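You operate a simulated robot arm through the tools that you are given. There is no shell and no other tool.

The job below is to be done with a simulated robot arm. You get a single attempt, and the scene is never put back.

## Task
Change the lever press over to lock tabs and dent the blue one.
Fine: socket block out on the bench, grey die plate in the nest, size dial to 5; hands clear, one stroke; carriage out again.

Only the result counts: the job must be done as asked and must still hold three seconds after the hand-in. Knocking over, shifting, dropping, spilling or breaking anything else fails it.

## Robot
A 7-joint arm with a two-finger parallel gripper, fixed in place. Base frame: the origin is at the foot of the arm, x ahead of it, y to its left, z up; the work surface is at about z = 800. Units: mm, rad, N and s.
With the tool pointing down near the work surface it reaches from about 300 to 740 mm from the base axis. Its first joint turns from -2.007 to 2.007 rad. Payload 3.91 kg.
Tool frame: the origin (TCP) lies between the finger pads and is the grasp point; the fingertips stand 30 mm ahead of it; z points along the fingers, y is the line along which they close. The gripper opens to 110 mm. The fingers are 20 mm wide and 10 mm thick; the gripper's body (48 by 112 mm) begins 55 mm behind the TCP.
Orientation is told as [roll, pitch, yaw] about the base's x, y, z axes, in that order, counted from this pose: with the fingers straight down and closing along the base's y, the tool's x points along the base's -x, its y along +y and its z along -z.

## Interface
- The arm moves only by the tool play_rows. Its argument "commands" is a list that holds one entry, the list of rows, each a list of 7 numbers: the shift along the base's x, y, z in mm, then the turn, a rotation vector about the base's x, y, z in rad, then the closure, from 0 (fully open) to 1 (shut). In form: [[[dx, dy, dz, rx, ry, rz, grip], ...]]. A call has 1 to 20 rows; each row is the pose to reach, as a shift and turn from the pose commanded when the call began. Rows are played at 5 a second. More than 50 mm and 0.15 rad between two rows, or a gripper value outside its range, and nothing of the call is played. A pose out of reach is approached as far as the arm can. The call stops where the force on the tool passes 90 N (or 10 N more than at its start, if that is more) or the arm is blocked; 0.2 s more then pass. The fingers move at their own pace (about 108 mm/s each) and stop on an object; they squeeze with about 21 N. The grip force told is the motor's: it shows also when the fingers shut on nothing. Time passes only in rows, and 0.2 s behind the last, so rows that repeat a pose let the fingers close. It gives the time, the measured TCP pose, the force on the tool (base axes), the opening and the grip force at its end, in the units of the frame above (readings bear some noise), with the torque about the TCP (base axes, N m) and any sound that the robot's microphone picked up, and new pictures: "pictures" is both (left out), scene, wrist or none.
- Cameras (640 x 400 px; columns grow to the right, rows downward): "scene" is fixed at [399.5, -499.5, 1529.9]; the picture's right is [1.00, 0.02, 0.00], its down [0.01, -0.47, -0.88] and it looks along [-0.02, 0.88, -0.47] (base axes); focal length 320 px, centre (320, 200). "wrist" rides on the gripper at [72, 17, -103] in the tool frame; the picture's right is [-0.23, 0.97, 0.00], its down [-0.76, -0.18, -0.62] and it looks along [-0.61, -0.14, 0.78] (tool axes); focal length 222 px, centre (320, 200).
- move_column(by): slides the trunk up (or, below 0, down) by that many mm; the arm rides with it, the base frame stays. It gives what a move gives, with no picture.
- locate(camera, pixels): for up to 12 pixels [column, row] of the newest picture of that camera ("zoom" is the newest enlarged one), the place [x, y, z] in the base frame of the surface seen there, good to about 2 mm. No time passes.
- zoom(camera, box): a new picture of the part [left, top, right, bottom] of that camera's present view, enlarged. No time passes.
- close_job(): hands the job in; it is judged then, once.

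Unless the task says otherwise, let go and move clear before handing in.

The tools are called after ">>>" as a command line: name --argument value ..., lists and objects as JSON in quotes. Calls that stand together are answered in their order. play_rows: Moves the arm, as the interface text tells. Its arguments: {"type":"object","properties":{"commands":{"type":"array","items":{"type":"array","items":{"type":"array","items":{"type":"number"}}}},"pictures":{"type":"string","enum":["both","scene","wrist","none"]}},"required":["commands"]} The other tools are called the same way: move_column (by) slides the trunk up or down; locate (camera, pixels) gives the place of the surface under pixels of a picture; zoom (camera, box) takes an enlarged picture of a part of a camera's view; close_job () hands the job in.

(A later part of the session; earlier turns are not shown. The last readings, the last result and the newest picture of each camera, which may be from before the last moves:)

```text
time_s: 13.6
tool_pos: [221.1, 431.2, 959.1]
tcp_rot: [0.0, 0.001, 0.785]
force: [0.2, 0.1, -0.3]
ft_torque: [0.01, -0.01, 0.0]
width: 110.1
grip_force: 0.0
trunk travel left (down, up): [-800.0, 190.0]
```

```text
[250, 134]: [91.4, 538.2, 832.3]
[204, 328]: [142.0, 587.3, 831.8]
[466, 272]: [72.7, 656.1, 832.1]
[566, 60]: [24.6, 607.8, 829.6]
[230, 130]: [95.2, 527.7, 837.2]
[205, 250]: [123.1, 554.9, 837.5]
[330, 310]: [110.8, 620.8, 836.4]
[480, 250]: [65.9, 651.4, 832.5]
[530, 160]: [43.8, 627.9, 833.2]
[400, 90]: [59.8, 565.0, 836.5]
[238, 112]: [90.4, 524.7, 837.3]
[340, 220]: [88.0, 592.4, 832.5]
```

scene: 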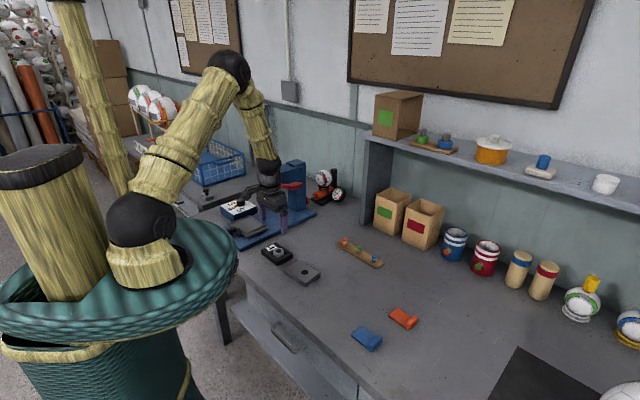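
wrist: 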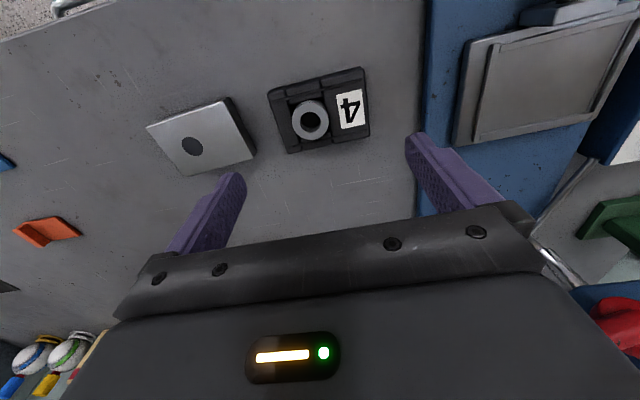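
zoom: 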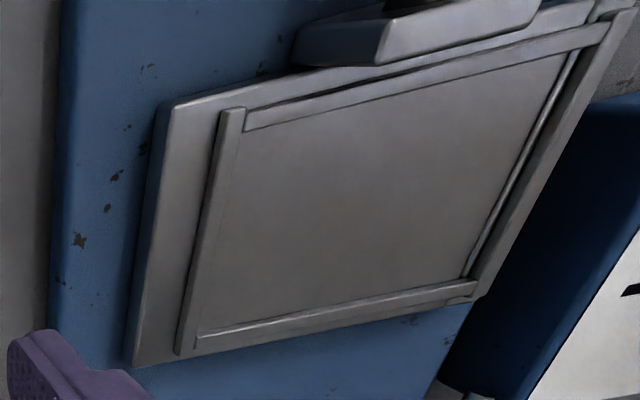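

Die centre is (322.7,333) with its long axis at -41°. The nest's inner centre is about (82.5,596) at -45°. I will align at a yaw of 0.857 and descend to grip the die across its long side.

>>> play_rows --commands '[[[34, -33, 0, 0, 0, 0.024, 0], [68, -66, 0, 0, 0, 0.048, 0], [101.7, -100, 0, 0, 0, 0.07, 0], [101.7, -100, -40, 0, 0, 0.07, 0], [101.7, -100, -80, 0, 0, 0.07, 0], [101.7, -100, -80, 0, 0, 0.07, 0]]]' --pictures "both"

>>> zoom --camera "wrist" --box '[180, 60, 500, 260]'

>>> zoom --camera "scene" --box '[250, 210, 350, 290]'

```text
time_s: 15.0
tool_pos: [325.2, 332.7, 878.1]
tcp_rot: [0.001, 0.001, 0.854]
force: [0.6, -0.1, 0.2]
ft_torque: [0.02, 0.0, -0.03]
width: 110.0
grip_force: 0.1
trunk travel left (down, up): [-800.0, 190.0]
```

scene: 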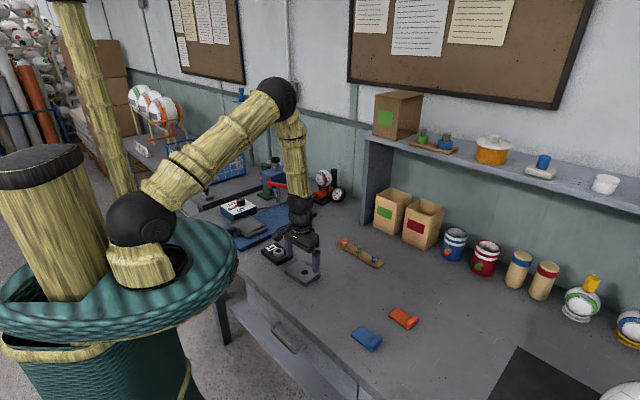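
wrist: 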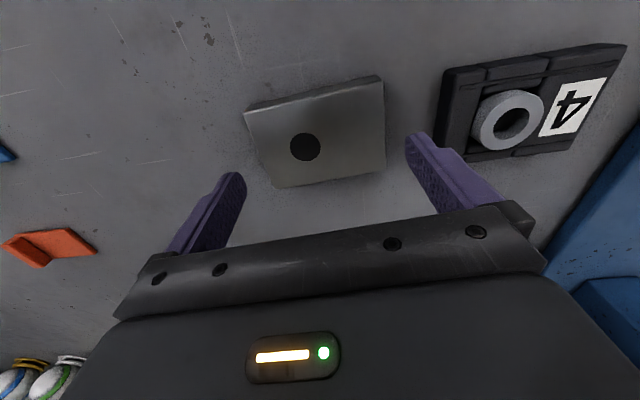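

```text
2.00 times, centred on (340, 160) of wrist
```

zoom: 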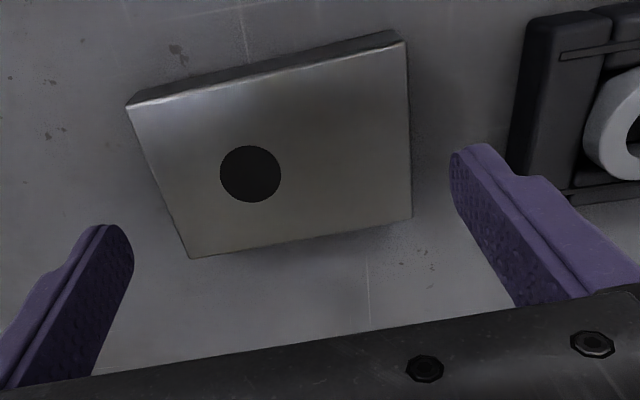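

```text
5.00 times, centred on (300, 250) of scene
```

zoom: 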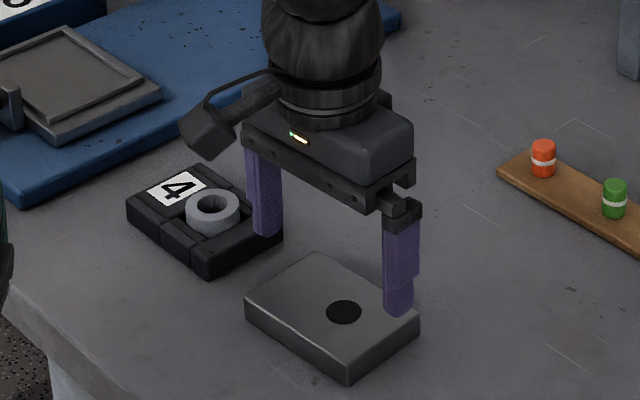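

>>> locate --camera "wrist" --pixels '[[246, 112], [382, 83], [384, 167], [276, 187], [305, 147], [290, 147], [320, 147]]'

```text
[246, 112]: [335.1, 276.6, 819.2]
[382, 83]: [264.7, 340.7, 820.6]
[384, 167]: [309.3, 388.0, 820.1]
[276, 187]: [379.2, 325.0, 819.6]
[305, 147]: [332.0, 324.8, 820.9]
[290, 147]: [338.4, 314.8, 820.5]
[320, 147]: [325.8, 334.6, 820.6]
```

>>> play_rows --commands '[[[-0.3, 0, -20, 0, 0, -0.012, 0], [-0.3, 0, -39.5, 0, 0, -0.012, 0], [-0.3, 0, -39.5, 0, 0, -0.012, 0], [-0.3, 0, -39.5, 0, 0, -0.012, 0.3], [-0.3, 0, -39.5, 0, 0, -0.012, 0.3], [-0.3, 0, -39.5, 0, 0, -0.012, 0.3]]]' --pictures "wrist"

>>> zoom --camera "wrist" --box '[180, 60, 500, 260]'

```text
time_s: 16.4
tool_pos: [323.5, 332.6, 837.5]
tcp_rot: [0.0, -0.001, 0.843]
force: [0.3, -0.8, 0.2]
ft_torque: [0.17, -0.05, -0.07]
width: 99.7
grip_force: 21.3
trunk travel left (down, up): [-800.0, 190.0]
```

wrist: 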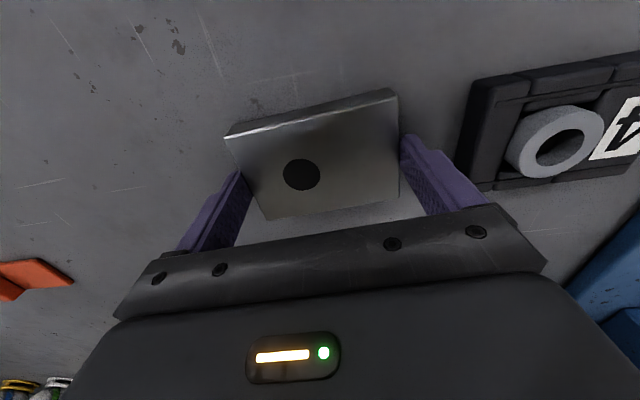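

```text
2.00 times, centred on (340, 160) of wrist
```

zoom: 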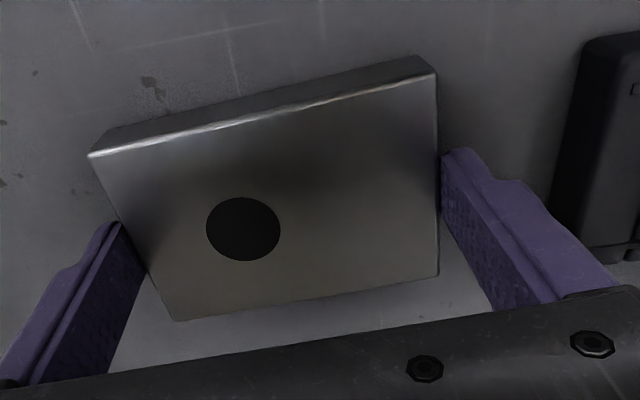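

The die is held at 99.7 mm, the same width as the socket block. I will lift it, carry it over the nest and turn to 45°.

>>> play_rows --commands '[[[0, 0, 5, 0, 0, 0, 0.3], [0, 0, 45, 0, 0, 0, 0.3], [0, 0, 90, 0, 0, 0, 0.3], [-30, 33, 110, 0, 0, -0.008, 0.3], [-60, 66, 110, 0, 0, -0.016, 0.3], [-90, 98, 110, 0, 0, -0.024, 0.3], [-120, 131, 110, 0, 0, -0.032, 0.3], [-150, 164, 110, 0, 0, -0.04, 0.3], [-180, 197, 110, 0, 0, -0.048, 0.3], [-210, 230, 110, 0, 0, -0.058, 0.3], [-240.3, 263, 110, 0, 0, -0.058, 0.3], [-240.3, 263, 80, 0, 0, -0.058, 0.3], [-240.3, 263, 70, 0, 0, -0.058, 0.3], [-240.3, 263, 70, 0, 0, -0.058, 0.3]]]' --pictures "both"

>>> zoom --camera "scene" --box '[210, 180, 290, 240]'

>>> zoom --camera "wrist" --box '[180, 40, 500, 240]'

```text
time_s: 19.4
tool_pos: [83.8, 596.6, 909.0]
tcp_rot: [-0.001, 0.001, 0.784]
force: [0.5, -0.2, -3.4]
ft_torque: [-0.01, 0.01, 0.0]
width: 99.8
grip_force: 21.1
trunk travel left (down, up): [-800.0, 190.0]
```

scene: 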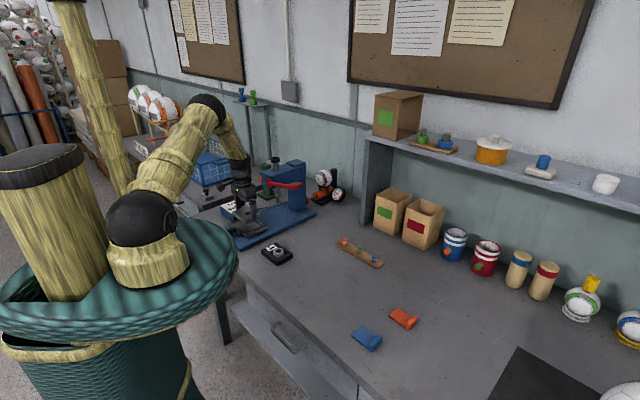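
wrist: 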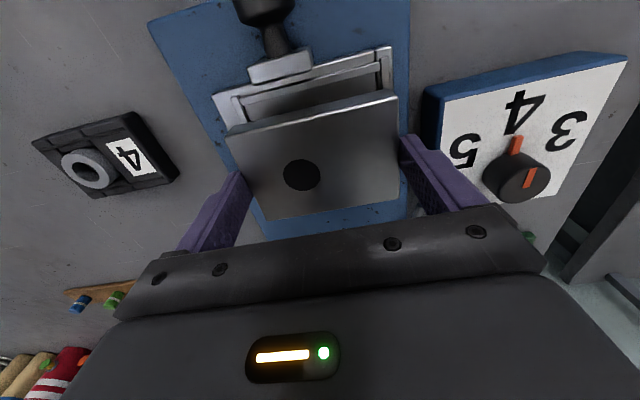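

```text
6.67 times, centred on (250, 210) of scene
```

zoom: 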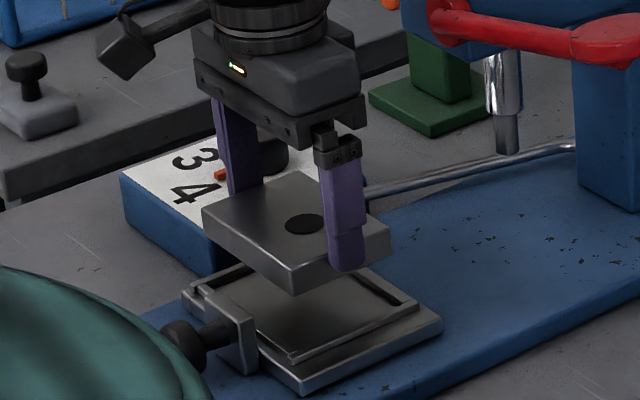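

```text
2.00 times, centred on (340, 140) of wrist
```

zoom: 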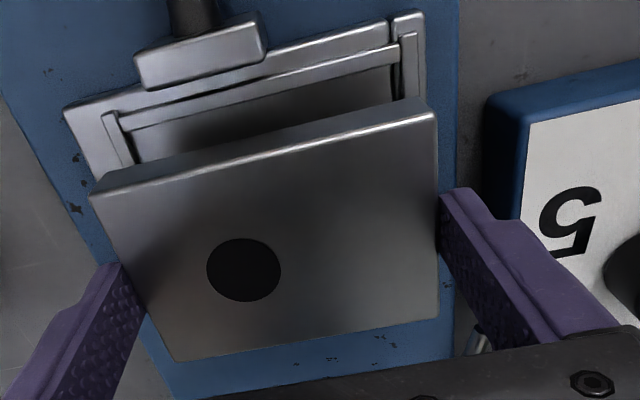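

>>> locate --camera "zoom" --pixels '[[95, 198], [431, 119], [434, 312], [181, 357], [103, 116], [110, 114], [124, 132], [416, 38], [401, 38], [397, 66], [245, 100], [262, 88]]'

>>> zoom --camera "scene" --box '[225, 190, 275, 235]'

```text
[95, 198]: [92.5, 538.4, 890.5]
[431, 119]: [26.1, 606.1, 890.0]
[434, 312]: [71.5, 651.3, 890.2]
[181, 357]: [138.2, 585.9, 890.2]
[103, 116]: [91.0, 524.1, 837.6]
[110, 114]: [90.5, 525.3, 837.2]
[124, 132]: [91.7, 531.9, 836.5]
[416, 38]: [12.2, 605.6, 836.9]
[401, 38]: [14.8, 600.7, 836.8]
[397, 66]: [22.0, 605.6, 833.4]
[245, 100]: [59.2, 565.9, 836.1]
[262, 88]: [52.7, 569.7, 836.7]
```

```text
8.89 times, centred on (250, 212) of scene
```

zoom: 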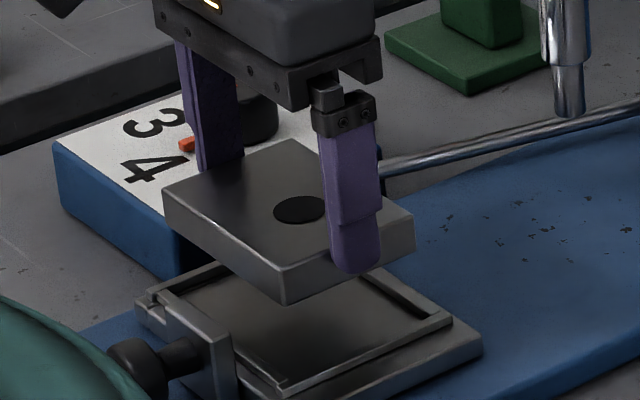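

The held die's corners (centre u=479.1, v=363.0) sit within 1–2 mm of the nest centre. I will lower it straight down to just above the rails and then in small steps.

>>> play_rows --commands '[[[0, 0, -15, 0, 0, 0, 0.3], [0, 0, -28, 0, 0, 0, 0.3], [0, 0, -31, 0, 0, 0, 0.3], [0, 0, -32, 0, 0, 0, 0.3], [0, 0, -33, 0, 0, 0, 0.3], [0, 0, -34, 0, 0, 0, 0.3]]]' --pictures "both"

>>> zoom --camera "scene" --box '[225, 190, 275, 235]'

>>> zoom --camera "wrist" --box '[180, 40, 500, 240]'

```text
time_s: 20.8
tool_pos: [83.4, 595.3, 875.6]
tcp_rot: [0.0, 0.0, 0.784]
force: [0.3, 0.5, -3.0]
ft_torque: [0.0, -0.01, 0.01]
width: 99.6
grip_force: 21.6
trunk travel left (down, up): [-800.0, 190.0]
```

scene: 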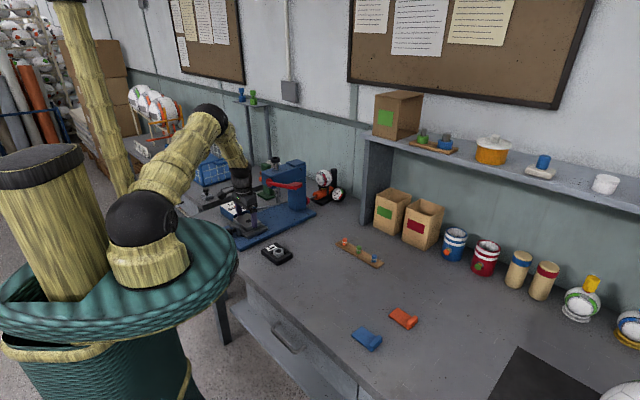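
wrist: 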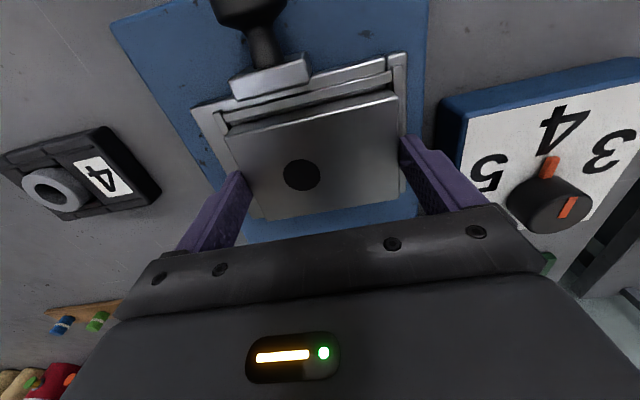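

```text
8.89 times, centred on (250, 212) of scene
```

zoom: 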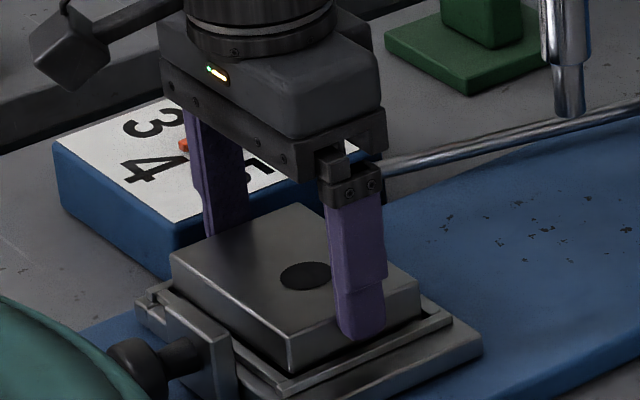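

```text
2.00 times, centred on (340, 140) of wrist
```

zoom: 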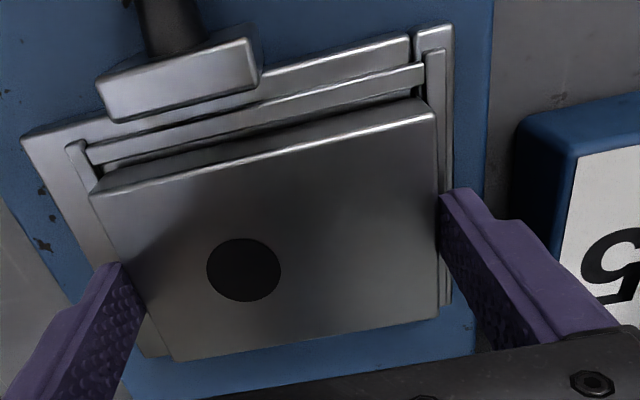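

It looks aligned, so I will keep lowering in small steps while watching the force.

>>> play_rows --commands '[[[0, 0, -1, 0, 0, 0, 0.3], [0, 0, -2, 0, 0, 0, 0.3], [0, 0, -3, 0, 0, 0, 0.3]]]' --pictures "none"

```text
time_s: 21.6
tool_pos: [83.5, 596.0, 871.5]
tcp_rot: [0.001, 0.002, 0.786]
force: [0.0, 0.2, -3.2]
ft_torque: [0.02, -0.02, -0.01]
width: 99.6
grip_force: 20.9
trunk travel left (down, up): [-800.0, 190.0]
```

>>> play_rows --commands '[[[0, 0, -1, 0, 0, 0, 0.3], [0, 0, -2, 0, 0, 0, 0.3]]]' --pictures "none"

```text
time_s: 22.2
tool_pos: [83.6, 596.4, 870.8]
tcp_rot: [0.002, -0.001, 0.786]
force: [1.4, 0.2, 4.9]
ft_torque: [-0.44, -0.16, 0.03]
width: 100.0
grip_force: 21.4
trunk travel left (down, up): [-800.0, 190.0]
```

It touched down at the expected height. I will release and rise.

>>> play_rows --commands '[[[0, 0, 0, 0, 0, 0, 0], [0, 0, 0, 0, 0, 0, 0], [0, 0, 0, 0, 0, 0, 0], [0, 0, 30, 0, 0, 0, 0], [0, 0, 60, 0, 0, 0, 0], [0, 0, 60, 0, 0, 0, 0]]]' --pictures "both"

>>> zoom --camera "scene" --box '[225, 190, 275, 235]'

>>> zoom --camera "wrist" --box '[180, 0, 500, 200]'

```text
time_s: 23.6
tool_pos: [83.0, 595.3, 929.2]
tcp_rot: [-0.001, 0.002, 0.786]
force: [0.4, 0.0, -0.4]
ft_torque: [-0.02, 0.0, 0.01]
width: 109.9
grip_force: 0.1
trunk travel left (down, up): [-800.0, 190.0]
```

scene: 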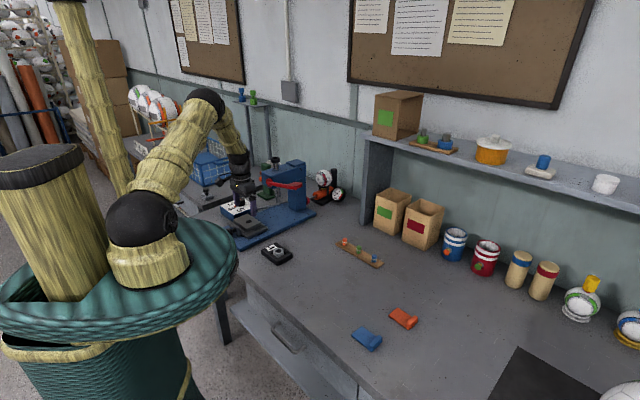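
wrist: 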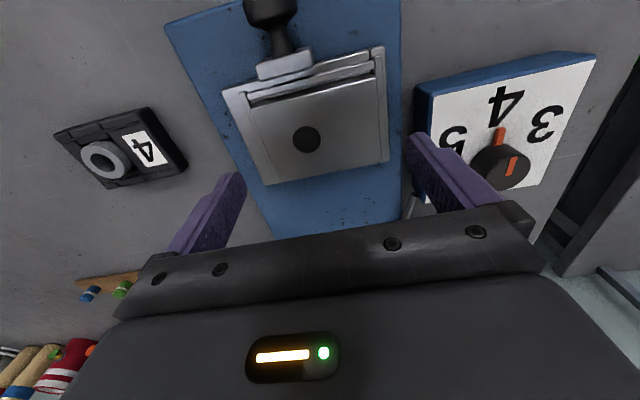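

```text
8.89 times, centred on (250, 212) of scene
```

zoom: 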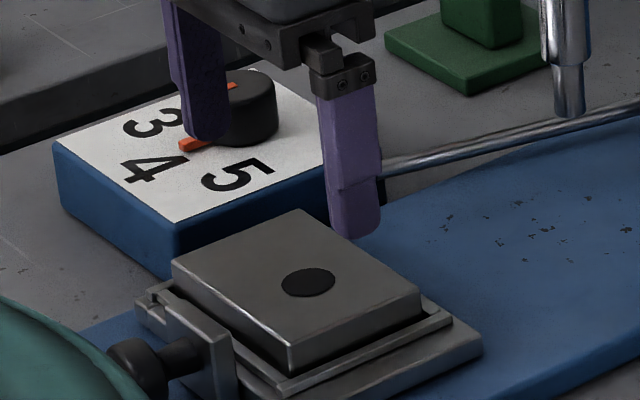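

```text
2.00 times, centred on (340, 100) of wrist
```

zoom: 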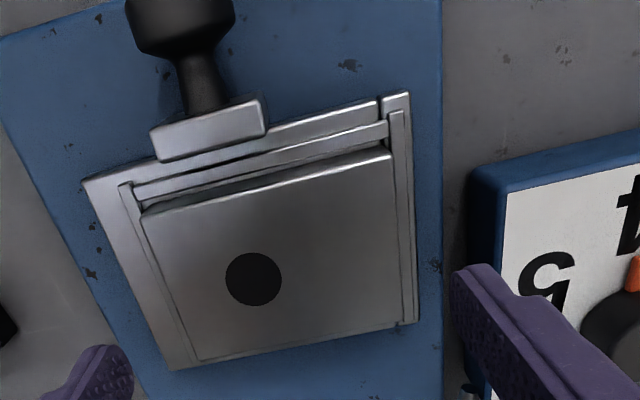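

>>> locate --camera "zoom" --pixels '[[146, 216], [389, 157], [396, 316], [200, 356], [253, 279], [228, 279], [280, 279], [253, 252], [253, 305], [300, 220], [165, 290], [405, 240]]'

>>> locate --camera "wrist" --pixels '[[508, 97], [540, 125], [455, 135], [500, 130], [512, 168], [520, 155], [500, 145], [425, 90], [595, 57], [498, 137], [517, 160], [508, 175]]'

```text
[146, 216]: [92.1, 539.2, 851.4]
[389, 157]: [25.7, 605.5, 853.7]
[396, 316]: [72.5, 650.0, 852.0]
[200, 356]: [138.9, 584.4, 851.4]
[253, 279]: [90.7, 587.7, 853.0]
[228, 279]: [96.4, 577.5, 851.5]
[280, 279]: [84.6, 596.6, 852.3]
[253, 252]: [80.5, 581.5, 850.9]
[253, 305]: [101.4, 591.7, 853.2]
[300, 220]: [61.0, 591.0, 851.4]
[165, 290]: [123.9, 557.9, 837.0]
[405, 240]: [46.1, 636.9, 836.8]
```

```text
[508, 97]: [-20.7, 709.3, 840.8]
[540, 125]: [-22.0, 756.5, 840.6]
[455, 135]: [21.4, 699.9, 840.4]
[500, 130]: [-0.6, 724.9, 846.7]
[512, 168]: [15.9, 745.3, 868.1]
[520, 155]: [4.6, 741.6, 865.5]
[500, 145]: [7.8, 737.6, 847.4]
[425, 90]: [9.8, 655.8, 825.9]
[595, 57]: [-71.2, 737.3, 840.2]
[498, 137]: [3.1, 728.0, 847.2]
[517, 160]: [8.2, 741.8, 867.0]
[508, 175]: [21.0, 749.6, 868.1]
```

The die is level at z≈852 and seated, with its hole at (91,587). Next is the dial, so I will zoom on the knob to find its centre.

>>> zoom --camera "wrist" --box '[440, 40, 600, 200]'

>>> zoom --camera "scene" --box '[215, 185, 265, 225]'

>>> locate --camera "zoom" --pixels '[[265, 108], [320, 108], [290, 120], [240, 160], [295, 170], [70, 160], [220, 245], [380, 170], [100, 170], [160, 195], [240, 205], [215, 175]]'

```text
2.50 times, centred on (520, 120) of wrist
```

zoom: 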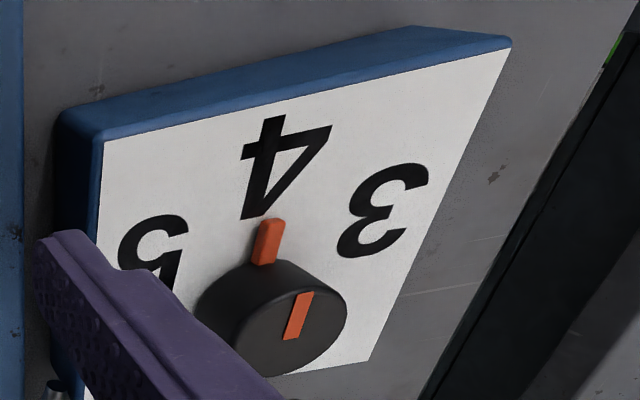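

```text
10.00 times, centred on (240, 205) of scene
```

zoom: 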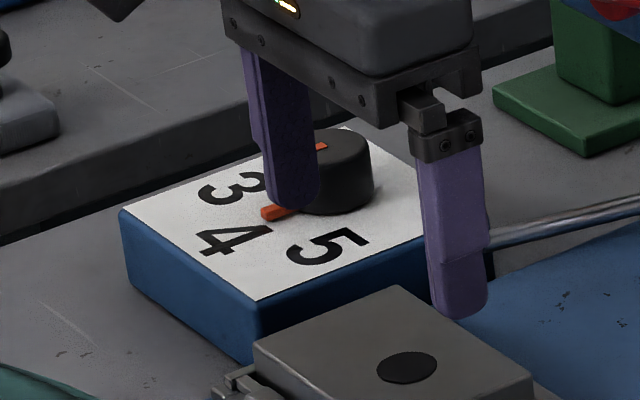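

```text
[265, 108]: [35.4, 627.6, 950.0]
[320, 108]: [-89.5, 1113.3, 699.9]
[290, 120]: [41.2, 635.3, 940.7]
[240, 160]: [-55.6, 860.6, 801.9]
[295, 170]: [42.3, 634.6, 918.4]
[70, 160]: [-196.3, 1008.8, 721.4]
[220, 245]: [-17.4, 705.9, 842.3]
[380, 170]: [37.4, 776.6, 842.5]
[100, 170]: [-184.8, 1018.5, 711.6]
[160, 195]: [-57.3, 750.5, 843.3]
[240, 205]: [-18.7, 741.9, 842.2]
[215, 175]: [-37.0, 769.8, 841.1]
```

The knob centre is near (17,746) with its top at z≈868, and the pointer faces the 4. A turn of about +60° (counter-clockwise from above) brings it to the 5. I will move over the knob and check the reach.

>>> play_rows --commands '[[[-16, 37, 0, 0, 0, 0, 0.3], [-32, 75, 0, 0, 0, 0, 0.4], [-48, 112, 0, 0, 0, 0, 0.4], [-65, 150, 0, 0, 0, 0, 0.4], [-65, 150, 0, 0, 0, 0, 0.4]]]' --pictures "both"

>>> zoom --camera "wrist" --box '[200, 40, 480, 215]'

```text
time_s: 24.8
tool_pos: [20.7, 697.6, 935.0]
tcp_rot: [-0.001, 0.003, 0.785]
force: [-0.2, 0.6, -0.3]
ft_torque: [0.02, 0.02, 0.02]
width: 66.1
grip_force: 0.0
out of reach, approached as far as the arm can: row 3, 4, 5
trunk travel left (down, up): [-800.0, 190.0]
```

scene: 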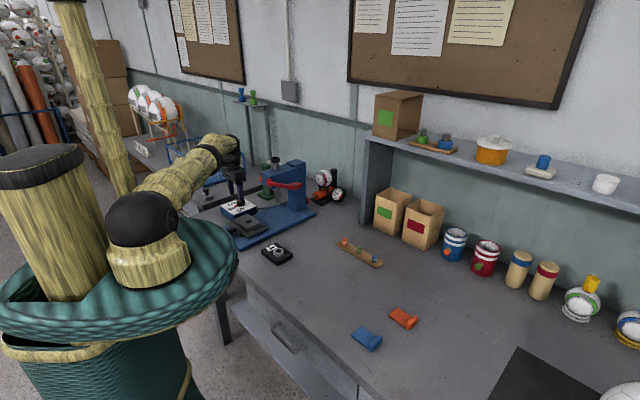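
wrist: 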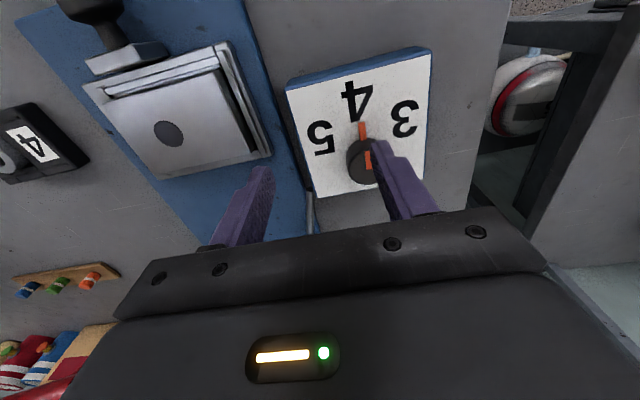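

```text
2.29 times, centred on (340, 128) of wrist
```

zoom: 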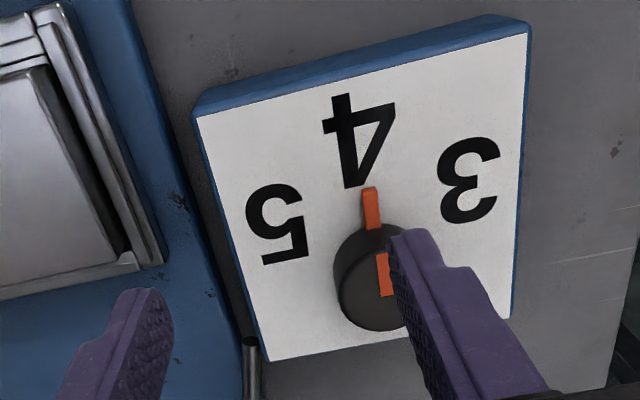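

The arm only reaches a radius of about 698 at this height. I will check the shoulder height to see whether sliding the trunk would extend the reach.

>>> locate --camera "scene" --pixels '[[142, 225], [140, 195], [150, 265], [225, 152], [190, 170], [60, 165], [225, 235], [110, 250], [150, 310], [236, 165]]'

>>> locate --camera "wrist" --pixels '[[360, 160], [364, 140], [355, 100], [320, 138], [403, 118], [362, 172], [350, 165], [368, 160], [372, 175], [358, 182]]'

```text
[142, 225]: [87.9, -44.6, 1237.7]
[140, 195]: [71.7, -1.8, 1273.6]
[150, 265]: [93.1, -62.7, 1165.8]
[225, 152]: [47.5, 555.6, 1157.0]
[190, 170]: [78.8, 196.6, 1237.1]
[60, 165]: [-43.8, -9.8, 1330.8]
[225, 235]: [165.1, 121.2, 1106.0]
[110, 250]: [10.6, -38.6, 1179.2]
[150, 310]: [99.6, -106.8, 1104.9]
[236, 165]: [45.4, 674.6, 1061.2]
```

```text
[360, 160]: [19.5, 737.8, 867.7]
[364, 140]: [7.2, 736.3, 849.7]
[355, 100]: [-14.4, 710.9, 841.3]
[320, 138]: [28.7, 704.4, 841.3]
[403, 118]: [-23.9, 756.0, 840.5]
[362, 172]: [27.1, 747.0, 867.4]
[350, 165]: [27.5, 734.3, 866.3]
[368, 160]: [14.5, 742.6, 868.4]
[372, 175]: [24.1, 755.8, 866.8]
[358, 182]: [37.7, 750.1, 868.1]
```

The knob centre is about (24,747), just past vertical reach, so I will tilt the fingers outward and lower the trunk somewhat. First I will retreat and rise to learn the actual commanded base.

>>> play_rows --commands '[[[0, -40, 30, 0, 0, 0, 0.4], [0, -80, 60, 0, 0, 0, 0.4], [0, -120, 90, 0, 0, 0, 0.4], [0, -150, 130, 0, 0, 0, 0.4], [0, -150, 130, 0, 0, 0, 0.4]]]' --pictures "none"

```text
time_s: 26.0
tool_pos: [20.8, 551.7, 1065.2]
tcp_rot: [0.001, 0.002, 0.784]
force: [-0.3, 0.4, -0.1]
ft_torque: [-0.02, -0.01, 0.03]
width: 66.0
grip_force: 0.0
trunk travel left (down, up): [-800.0, 190.0]
```

The commanded base was clipped to the reached pose, so I know where I am. I will lower the trunk by 100 mm; the TCP should come to about z 965, which is still clear.

>>> move_column --by -100

```text
time_s: 27.3
tool_pos: [20.6, 550.8, 966.0]
tcp_rot: [0.0, 0.0, 0.786]
force: [-0.1, -0.2, -0.1]
ft_torque: [0.01, 0.03, -0.02]
width: 66.3
grip_force: 0.1
trunk travel left (down, up): [-700.0, 290.0]
```

The trunk moved cleanly. I will turn the yaw towards 58°, then tilt the fingers outward by about 26° while approaching the knob at a height of about 940.

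>>> play_rows --commands '[[[0, 20, 0, 0, 0, 0.11, 0.4], [0, 40, 0, 0, 0, 0.225, 0.4]]]' --pictures "none"

>>> play_rows --commands '[[[0, 20, 0, 0.095, -0.06, 0, 0.4], [0, 40, 0, 0.19, -0.12, 0, 0.4], [0, 60, 0, 0.285, -0.18, 0, 0.4], [0, 85, 0, 0.381, -0.239, 0, 0.4], [0, 110, -15, 0.381, -0.239, 0, 0.4], [0, 110, -15, 0.381, -0.239, 0, 0.4]]]' --pictures "both"

>>> zoom --camera "wrist" --box '[200, 0, 520, 200]'

```text
time_s: 27.9
tool_pos: [20.4, 592.0, 964.9]
tcp_rot: [0.001, 0.0, 1.013]
force: [-0.4, 0.6, 0.9]
ft_torque: [0.0, 0.01, -0.02]
width: 66.1
grip_force: 0.1
trunk travel left (down, up): [-700.0, 290.0]
```

```text
time_s: 29.3
tool_pos: [21.3, 699.2, 950.8]
tcp_rot: [0.0, -0.452, 1.01]
force: [0.1, -1.2, -0.5]
ft_torque: [-0.02, -0.02, 0.01]
width: 65.9
grip_force: 0.0
trunk travel left (down, up): [-700.0, 290.0]
```

scene: 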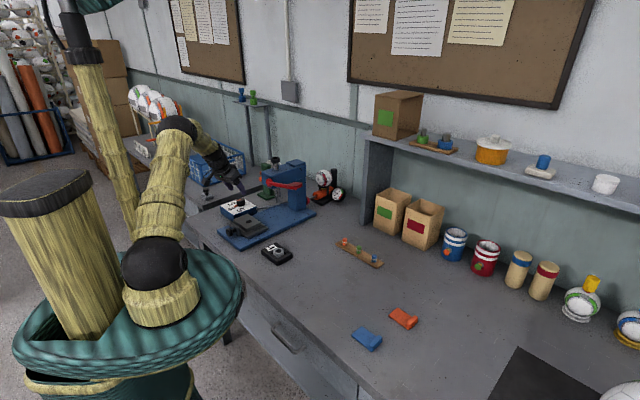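
wrist: 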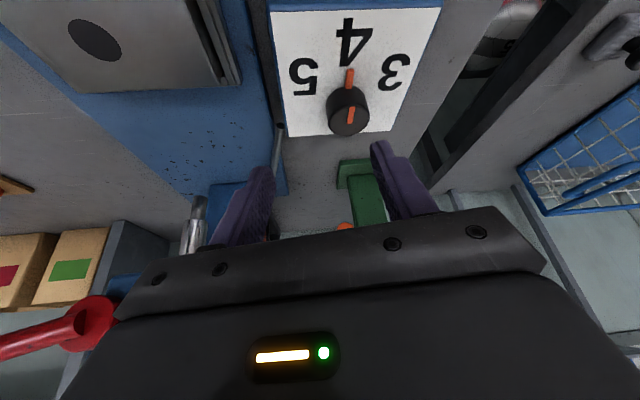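

```text
2.00 times, centred on (360, 100) of wrist
```

zoom: 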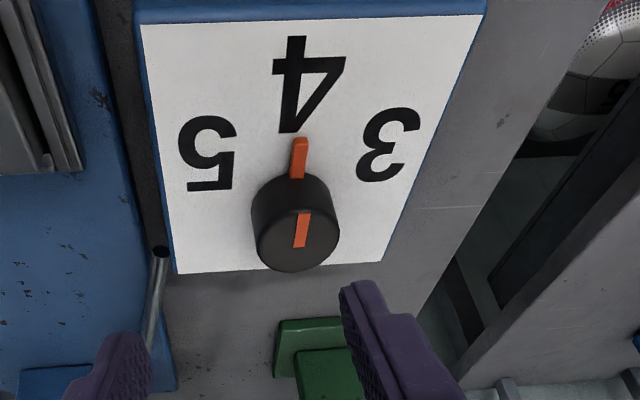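

The tilted pose works and shows the dial clearly: pointer on 4, knob top centred near zoom (298,237). I will locate it.

>>> locate --camera "zoom" --pixels '[[298, 237], [262, 237], [336, 237], [298, 207], [298, 268], [302, 215], [302, 245], [299, 150], [298, 165], [207, 152], [308, 80], [390, 145]]'

>>> locate --camera "zoom" --pixels '[[145, 30], [478, 20], [178, 268], [378, 258], [215, 185], [292, 130], [365, 170], [254, 210], [295, 140]]'

```text
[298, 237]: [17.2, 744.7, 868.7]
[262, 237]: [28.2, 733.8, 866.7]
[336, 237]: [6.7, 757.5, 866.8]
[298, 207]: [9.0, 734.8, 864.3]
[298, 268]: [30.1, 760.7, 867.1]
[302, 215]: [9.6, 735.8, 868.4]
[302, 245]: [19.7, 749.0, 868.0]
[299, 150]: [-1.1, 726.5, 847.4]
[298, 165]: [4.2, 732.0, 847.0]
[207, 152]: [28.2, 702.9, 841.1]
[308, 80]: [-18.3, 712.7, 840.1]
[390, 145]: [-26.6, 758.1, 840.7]
```

```text
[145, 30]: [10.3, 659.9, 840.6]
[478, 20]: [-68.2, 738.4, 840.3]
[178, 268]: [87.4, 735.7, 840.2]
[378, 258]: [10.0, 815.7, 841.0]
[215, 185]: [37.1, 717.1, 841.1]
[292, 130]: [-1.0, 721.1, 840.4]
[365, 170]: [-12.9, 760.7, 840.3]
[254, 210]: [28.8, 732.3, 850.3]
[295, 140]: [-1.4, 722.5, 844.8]
```

The knob centre is (18.5,746.7) with a diameter of about 33. I will move over it, descend with the fingers straddling it, and close.

>>> play_rows --commands '[[[-3.5, 20, 0, 0, 0, 0, 0.4], [-7, 40, 0, 0, 0, 0, 0.4], [-7, 40, -25, 0, 0, 0, 0.4], [-7, 40, -50, 0, 0, 0, 0.4], [-7, 40, -66, 0, 0, 0, 0.4], [-7, 40, -72, 0, 0, 0, 0.4], [-7, 40, -72, 0, 0, 0, 0.4]]]' --pictures "both"

>>> zoom --camera "wrist" --box '[200, 40, 520, 240]'

>>> zoom --camera "scene" --box '[200, 160, 280, 240]'

```text
time_s: 30.9
tool_pos: [13.1, 739.8, 879.2]
tcp_rot: [0.001, -0.449, 1.011]
force: [0.1, -0.1, 0.1]
ft_torque: [0.0, -0.02, 0.0]
width: 65.8
grip_force: 0.1
trunk travel left (down, up): [-700.0, 290.0]
```

scene: 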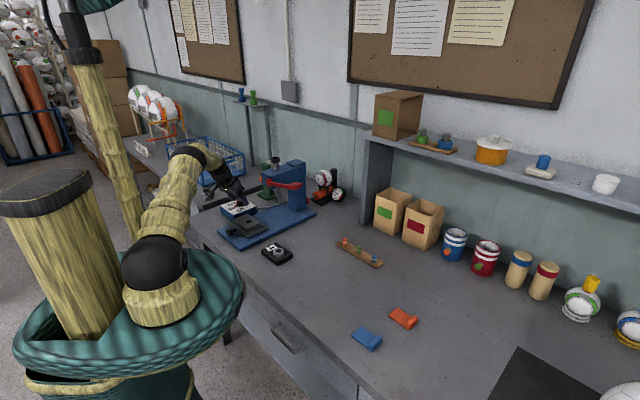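
wrist: 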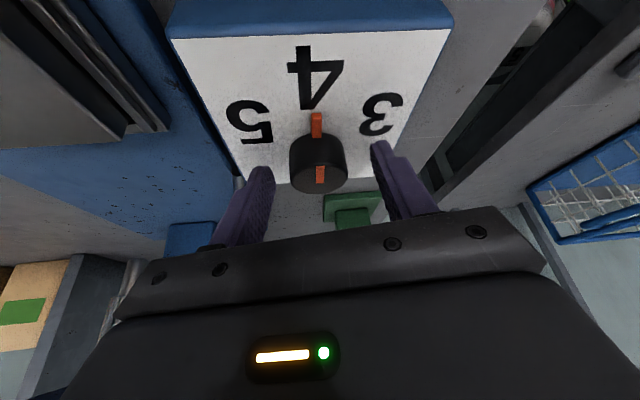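

```text
2.00 times, centred on (360, 140) of wrist
```

zoom: 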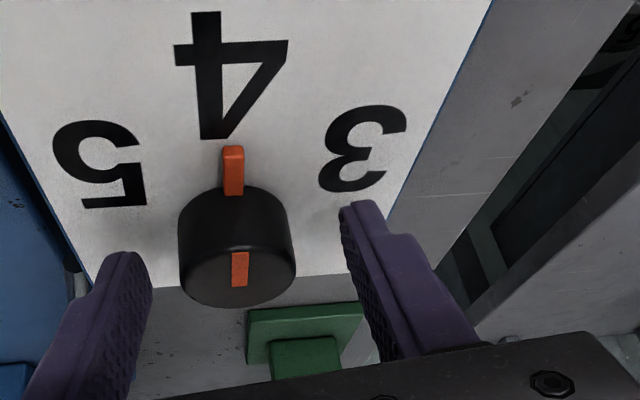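

```text
5.00 times, centred on (240, 200) of scene
```

zoom: 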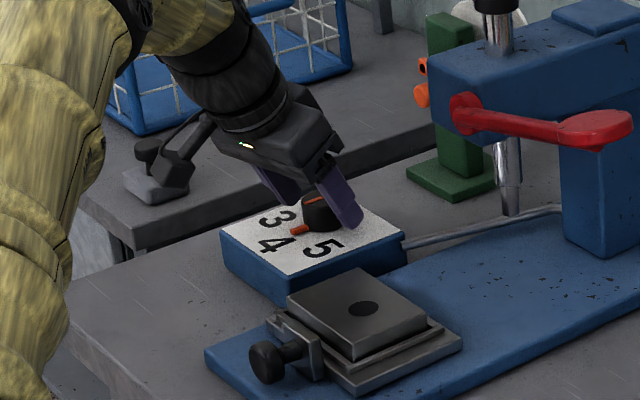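

The fingers straddle the knob, so I will close on it.

>>> play_rows --commands '[[[0, 0, 0, 0, 0, 0, 0.6], [0, 0, 0, 0, 0, 0, 0.8], [0, 0, 0, 0, 0, 0, 0.8], [0, 0, 0, 0, 0, 0, 0.8]]]' --pictures "wrist"

>>> zoom --camera "wrist" --box '[200, 40, 520, 240]'

```text
time_s: 31.9
tool_pos: [14.8, 739.5, 878.9]
tcp_rot: [-0.002, -0.448, 1.011]
force: [5.7, -4.2, -1.5]
ft_torque: [-0.39, -0.38, -0.08]
width: 36.8
grip_force: 45.0
trunk travel left (down, up): [-700.0, 290.0]
```

wrist: 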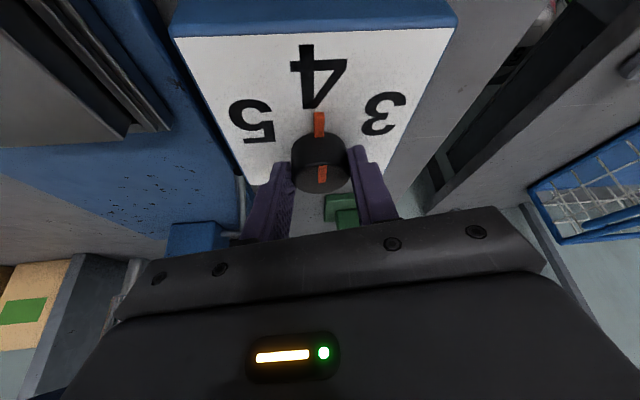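

```text
2.00 times, centred on (360, 140) of wrist
```

zoom: 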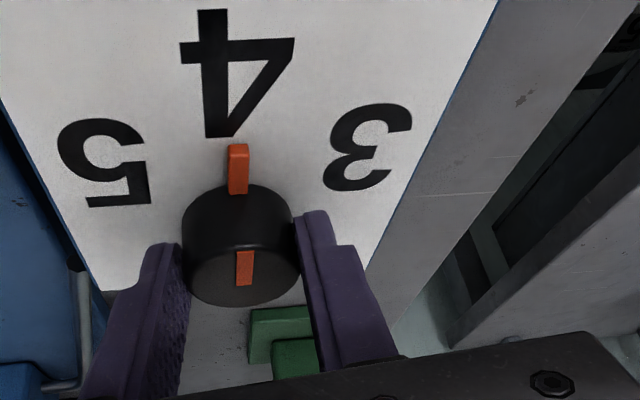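

The knob is gripped at 37 mm. I will turn it half-way (30°) about its centre first and check that the dial follows.

>>> play_rows --commands '[[[0.97, -0.54, 0, 0, 0, 0.131, 0.8], [1.99, -0.95, 0, 0, 0, 0.262, 0.8], [3.07, -1.22, 0, 0, 0, 0.393, 0.8], [4.17, -1.35, 0, 0, 0, 0.524, 0.8], [4.17, -1.35, 0, 0, 0, 0.524, 0.8]]]' --pictures "both"

>>> zoom --camera "wrist" --box '[200, 0, 520, 200]'

```text
time_s: 33.1
tool_pos: [21.4, 738.2, 878.5]
tcp_rot: [0.0, -0.45, 1.535]
force: [14.0, -7.4, 0.9]
ft_torque: [-0.69, -0.38, -0.17]
width: 36.5
grip_force: 45.7
trunk travel left (down, up): [-700.0, 290.0]
```

scene: 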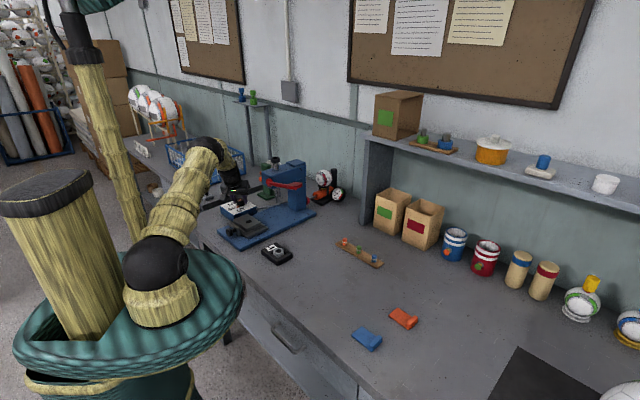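
wrist: 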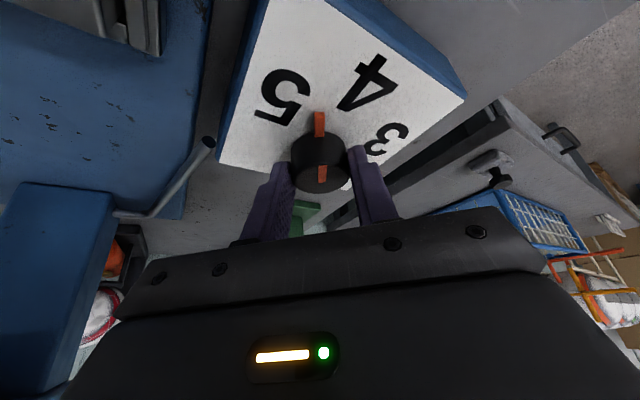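

```text
2.00 times, centred on (360, 100) of wrist
```

zoom: 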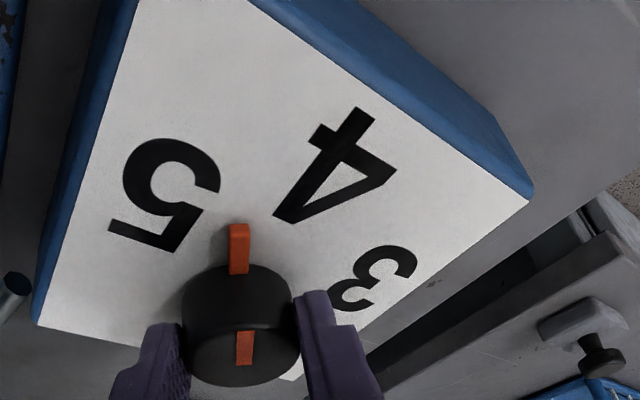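

The dial follows the grip, and its pointer is now half-way between 4 and 5. I will continue the remaining 30°.

>>> play_rows --commands '[[[1.6, -0.2, 0, 0, 0, 0.131, 0.8], [3.2, -0.2, 0, 0, 0, 0.261, 0.8], [4.6, 0, 0, 0, 0, 0.392, 0.8], [5.8, 0.2, 0, 0, 0, 0.523, 0.8], [5.8, 0.2, 0, 0, 0, 0.523, 0.8]]]' --pictures "both"

>>> zoom --camera "wrist" --box '[200, 0, 520, 200]'

>>> locate --camera "zoom" --pixels '[[240, 240], [242, 340], [242, 365]]'

```text
time_s: 34.3
tool_pos: [27.1, 738.7, 879.1]
tcp_rot: [-0.001, -0.452, 2.059]
force: [13.2, -1.8, -0.4]
ft_torque: [-0.25, -0.55, -0.08]
width: 36.4
grip_force: 45.3
trunk travel left (down, up): [-700.0, 290.0]
```

scene: 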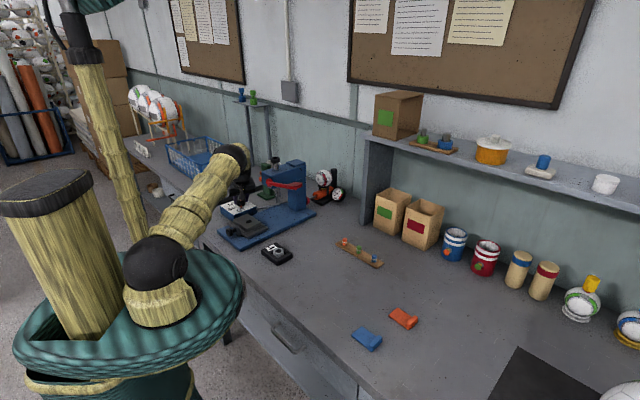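
wrist: 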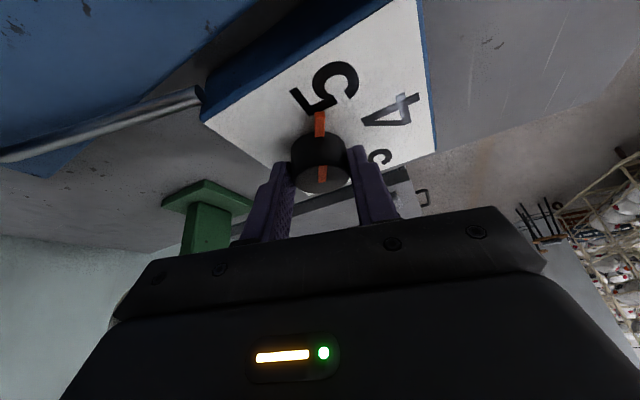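

```text
2.00 times, centred on (360, 100) of wrist
```

zoom: 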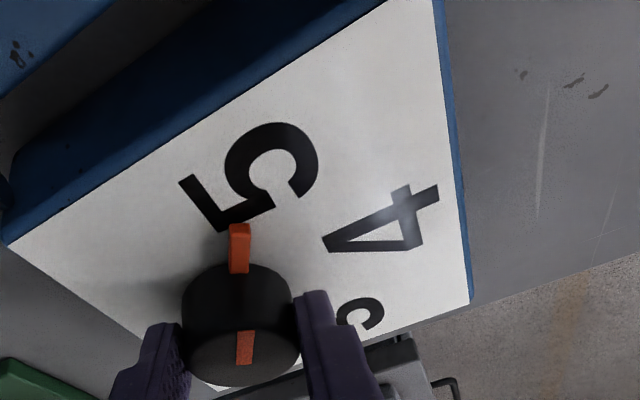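

```text
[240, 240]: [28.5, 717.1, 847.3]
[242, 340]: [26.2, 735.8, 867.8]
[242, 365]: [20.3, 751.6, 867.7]
```

The dial has turned 60° and the pointer sits at the 5. I will release, rise clear, and inspect it.

>>> play_rows --commands '[[[0, 0, 0, 0, 0, 0, 0.4], [0, 0, 0, 0, 0, 0, 0.4], [0, 0, 0, 0, 0, 0, 0.4], [0, 0, 30, 0, 0, 0, 0.4], [0, -15, 70, 0, 0, 0, 0.4], [0, -50, 80, 0, 0, 0, 0.4], [0, -50, 80, 0, 0, 0, 0.4]]]' --pictures "both"

>>> zoom --camera "wrist" --box '[200, 0, 520, 200]'

>>> zoom --camera "scene" --box '[215, 185, 265, 225]'

```text
time_s: 35.9
tool_pos: [23.1, 688.1, 959.7]
tcp_rot: [0.0, -0.449, 2.058]
force: [0.4, -1.4, 0.6]
ft_torque: [0.0, -0.03, 0.03]
width: 65.8
grip_force: 0.0
trunk travel left (down, up): [-700.0, 290.0]
```

scene: 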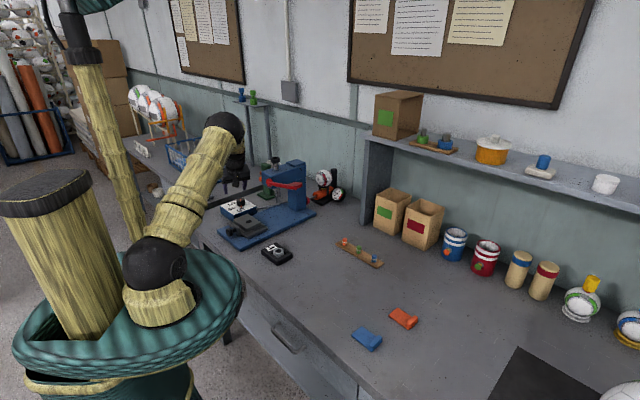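
wrist: 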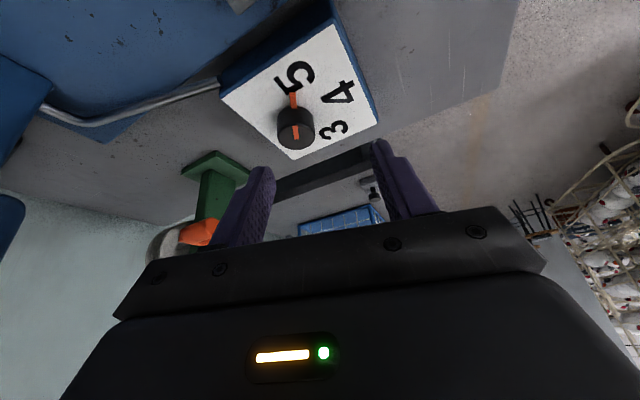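

```text
2.00 times, centred on (360, 100) of wrist
```

zoom: 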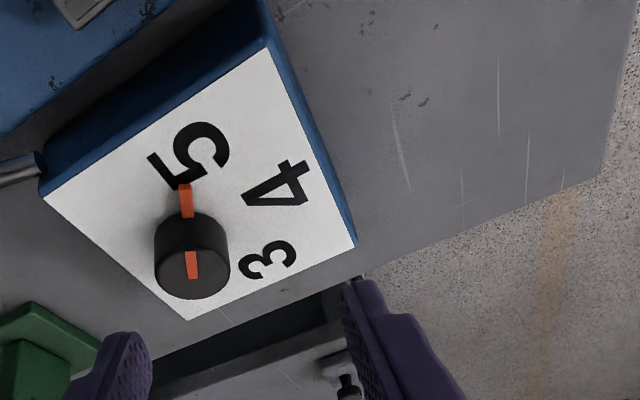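

```text
10.00 times, centred on (240, 205) of scene
```

zoom: 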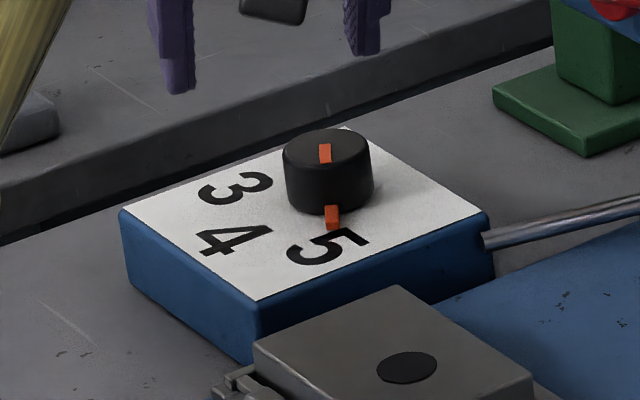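

>>> locate --camera "zoom" --pixels '[[333, 222], [333, 211], [325, 146], [325, 158], [288, 150], [368, 150], [327, 134], [327, 170], [327, 246], [233, 240], [237, 190], [310, 230]]'

```text
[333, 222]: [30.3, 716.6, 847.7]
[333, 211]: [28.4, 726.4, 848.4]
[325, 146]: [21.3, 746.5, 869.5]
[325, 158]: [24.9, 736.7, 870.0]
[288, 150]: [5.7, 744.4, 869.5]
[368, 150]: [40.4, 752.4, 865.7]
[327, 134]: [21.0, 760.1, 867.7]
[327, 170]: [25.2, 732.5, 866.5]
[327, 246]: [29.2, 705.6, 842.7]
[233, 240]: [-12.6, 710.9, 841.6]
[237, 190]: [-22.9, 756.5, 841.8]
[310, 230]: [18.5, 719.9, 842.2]
```

The pointer clearly indicates 5, but it may be a few degrees past the label centre. I will measure more precisely from the wrist view.

>>> zoom --camera "wrist" --box '[220, 20, 380, 160]'

>>> locate --camera "wrist" --pixels '[[294, 78], [338, 92], [333, 130], [293, 96], [293, 104], [296, 128], [296, 137], [279, 128], [314, 128], [296, 115], [296, 148]]'

```text
2.86 times, centred on (300, 90) of wrist
```

zoom: 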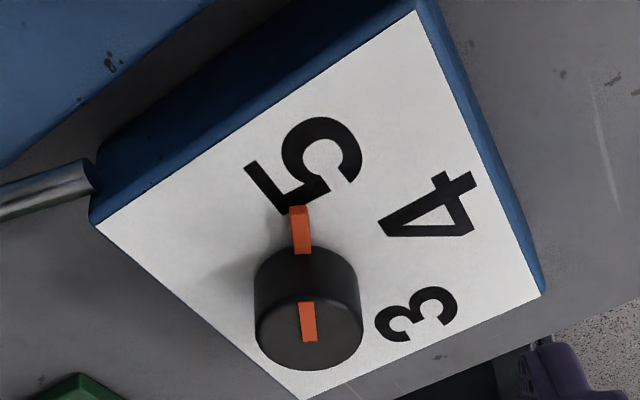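

```text
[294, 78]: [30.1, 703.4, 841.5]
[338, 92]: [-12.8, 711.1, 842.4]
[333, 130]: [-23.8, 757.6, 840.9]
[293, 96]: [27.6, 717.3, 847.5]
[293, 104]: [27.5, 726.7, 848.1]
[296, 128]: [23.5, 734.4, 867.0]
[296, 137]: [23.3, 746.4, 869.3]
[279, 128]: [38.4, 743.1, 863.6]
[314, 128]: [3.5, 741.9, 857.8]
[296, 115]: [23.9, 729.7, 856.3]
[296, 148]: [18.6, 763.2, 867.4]
```

The pointer rests within a few degrees of the 5, so I accept it. Next comes the blue tab: I will back away, straighten the tool and rise.

>>> play_rows --commands '[[[0, -30, 10, -0.1, -0.0525, 0, 0.2], [0, -60, 20, -0.2, -0.105, 0, 0.2], [0, -95, 30, -0.3, -0.157, 0, 0.2], [0, -130, 40, -0.398, -0.21, 0, 0.2], [0, -170, 60, -0.398, -0.21, 0, 0.2], [0, -170, 60, -0.398, -0.21, 0, 0.2]]]' --pictures "none"

```text
time_s: 37.3
tool_pos: [24.1, 518.4, 1019.4]
tcp_rot: [0.002, 0.001, 2.059]
force: [0.1, 1.1, -0.2]
ft_torque: [0.03, 0.0, 0.03]
width: 87.9
grip_force: 0.0
trunk travel left (down, up): [-700.0, 290.0]
```

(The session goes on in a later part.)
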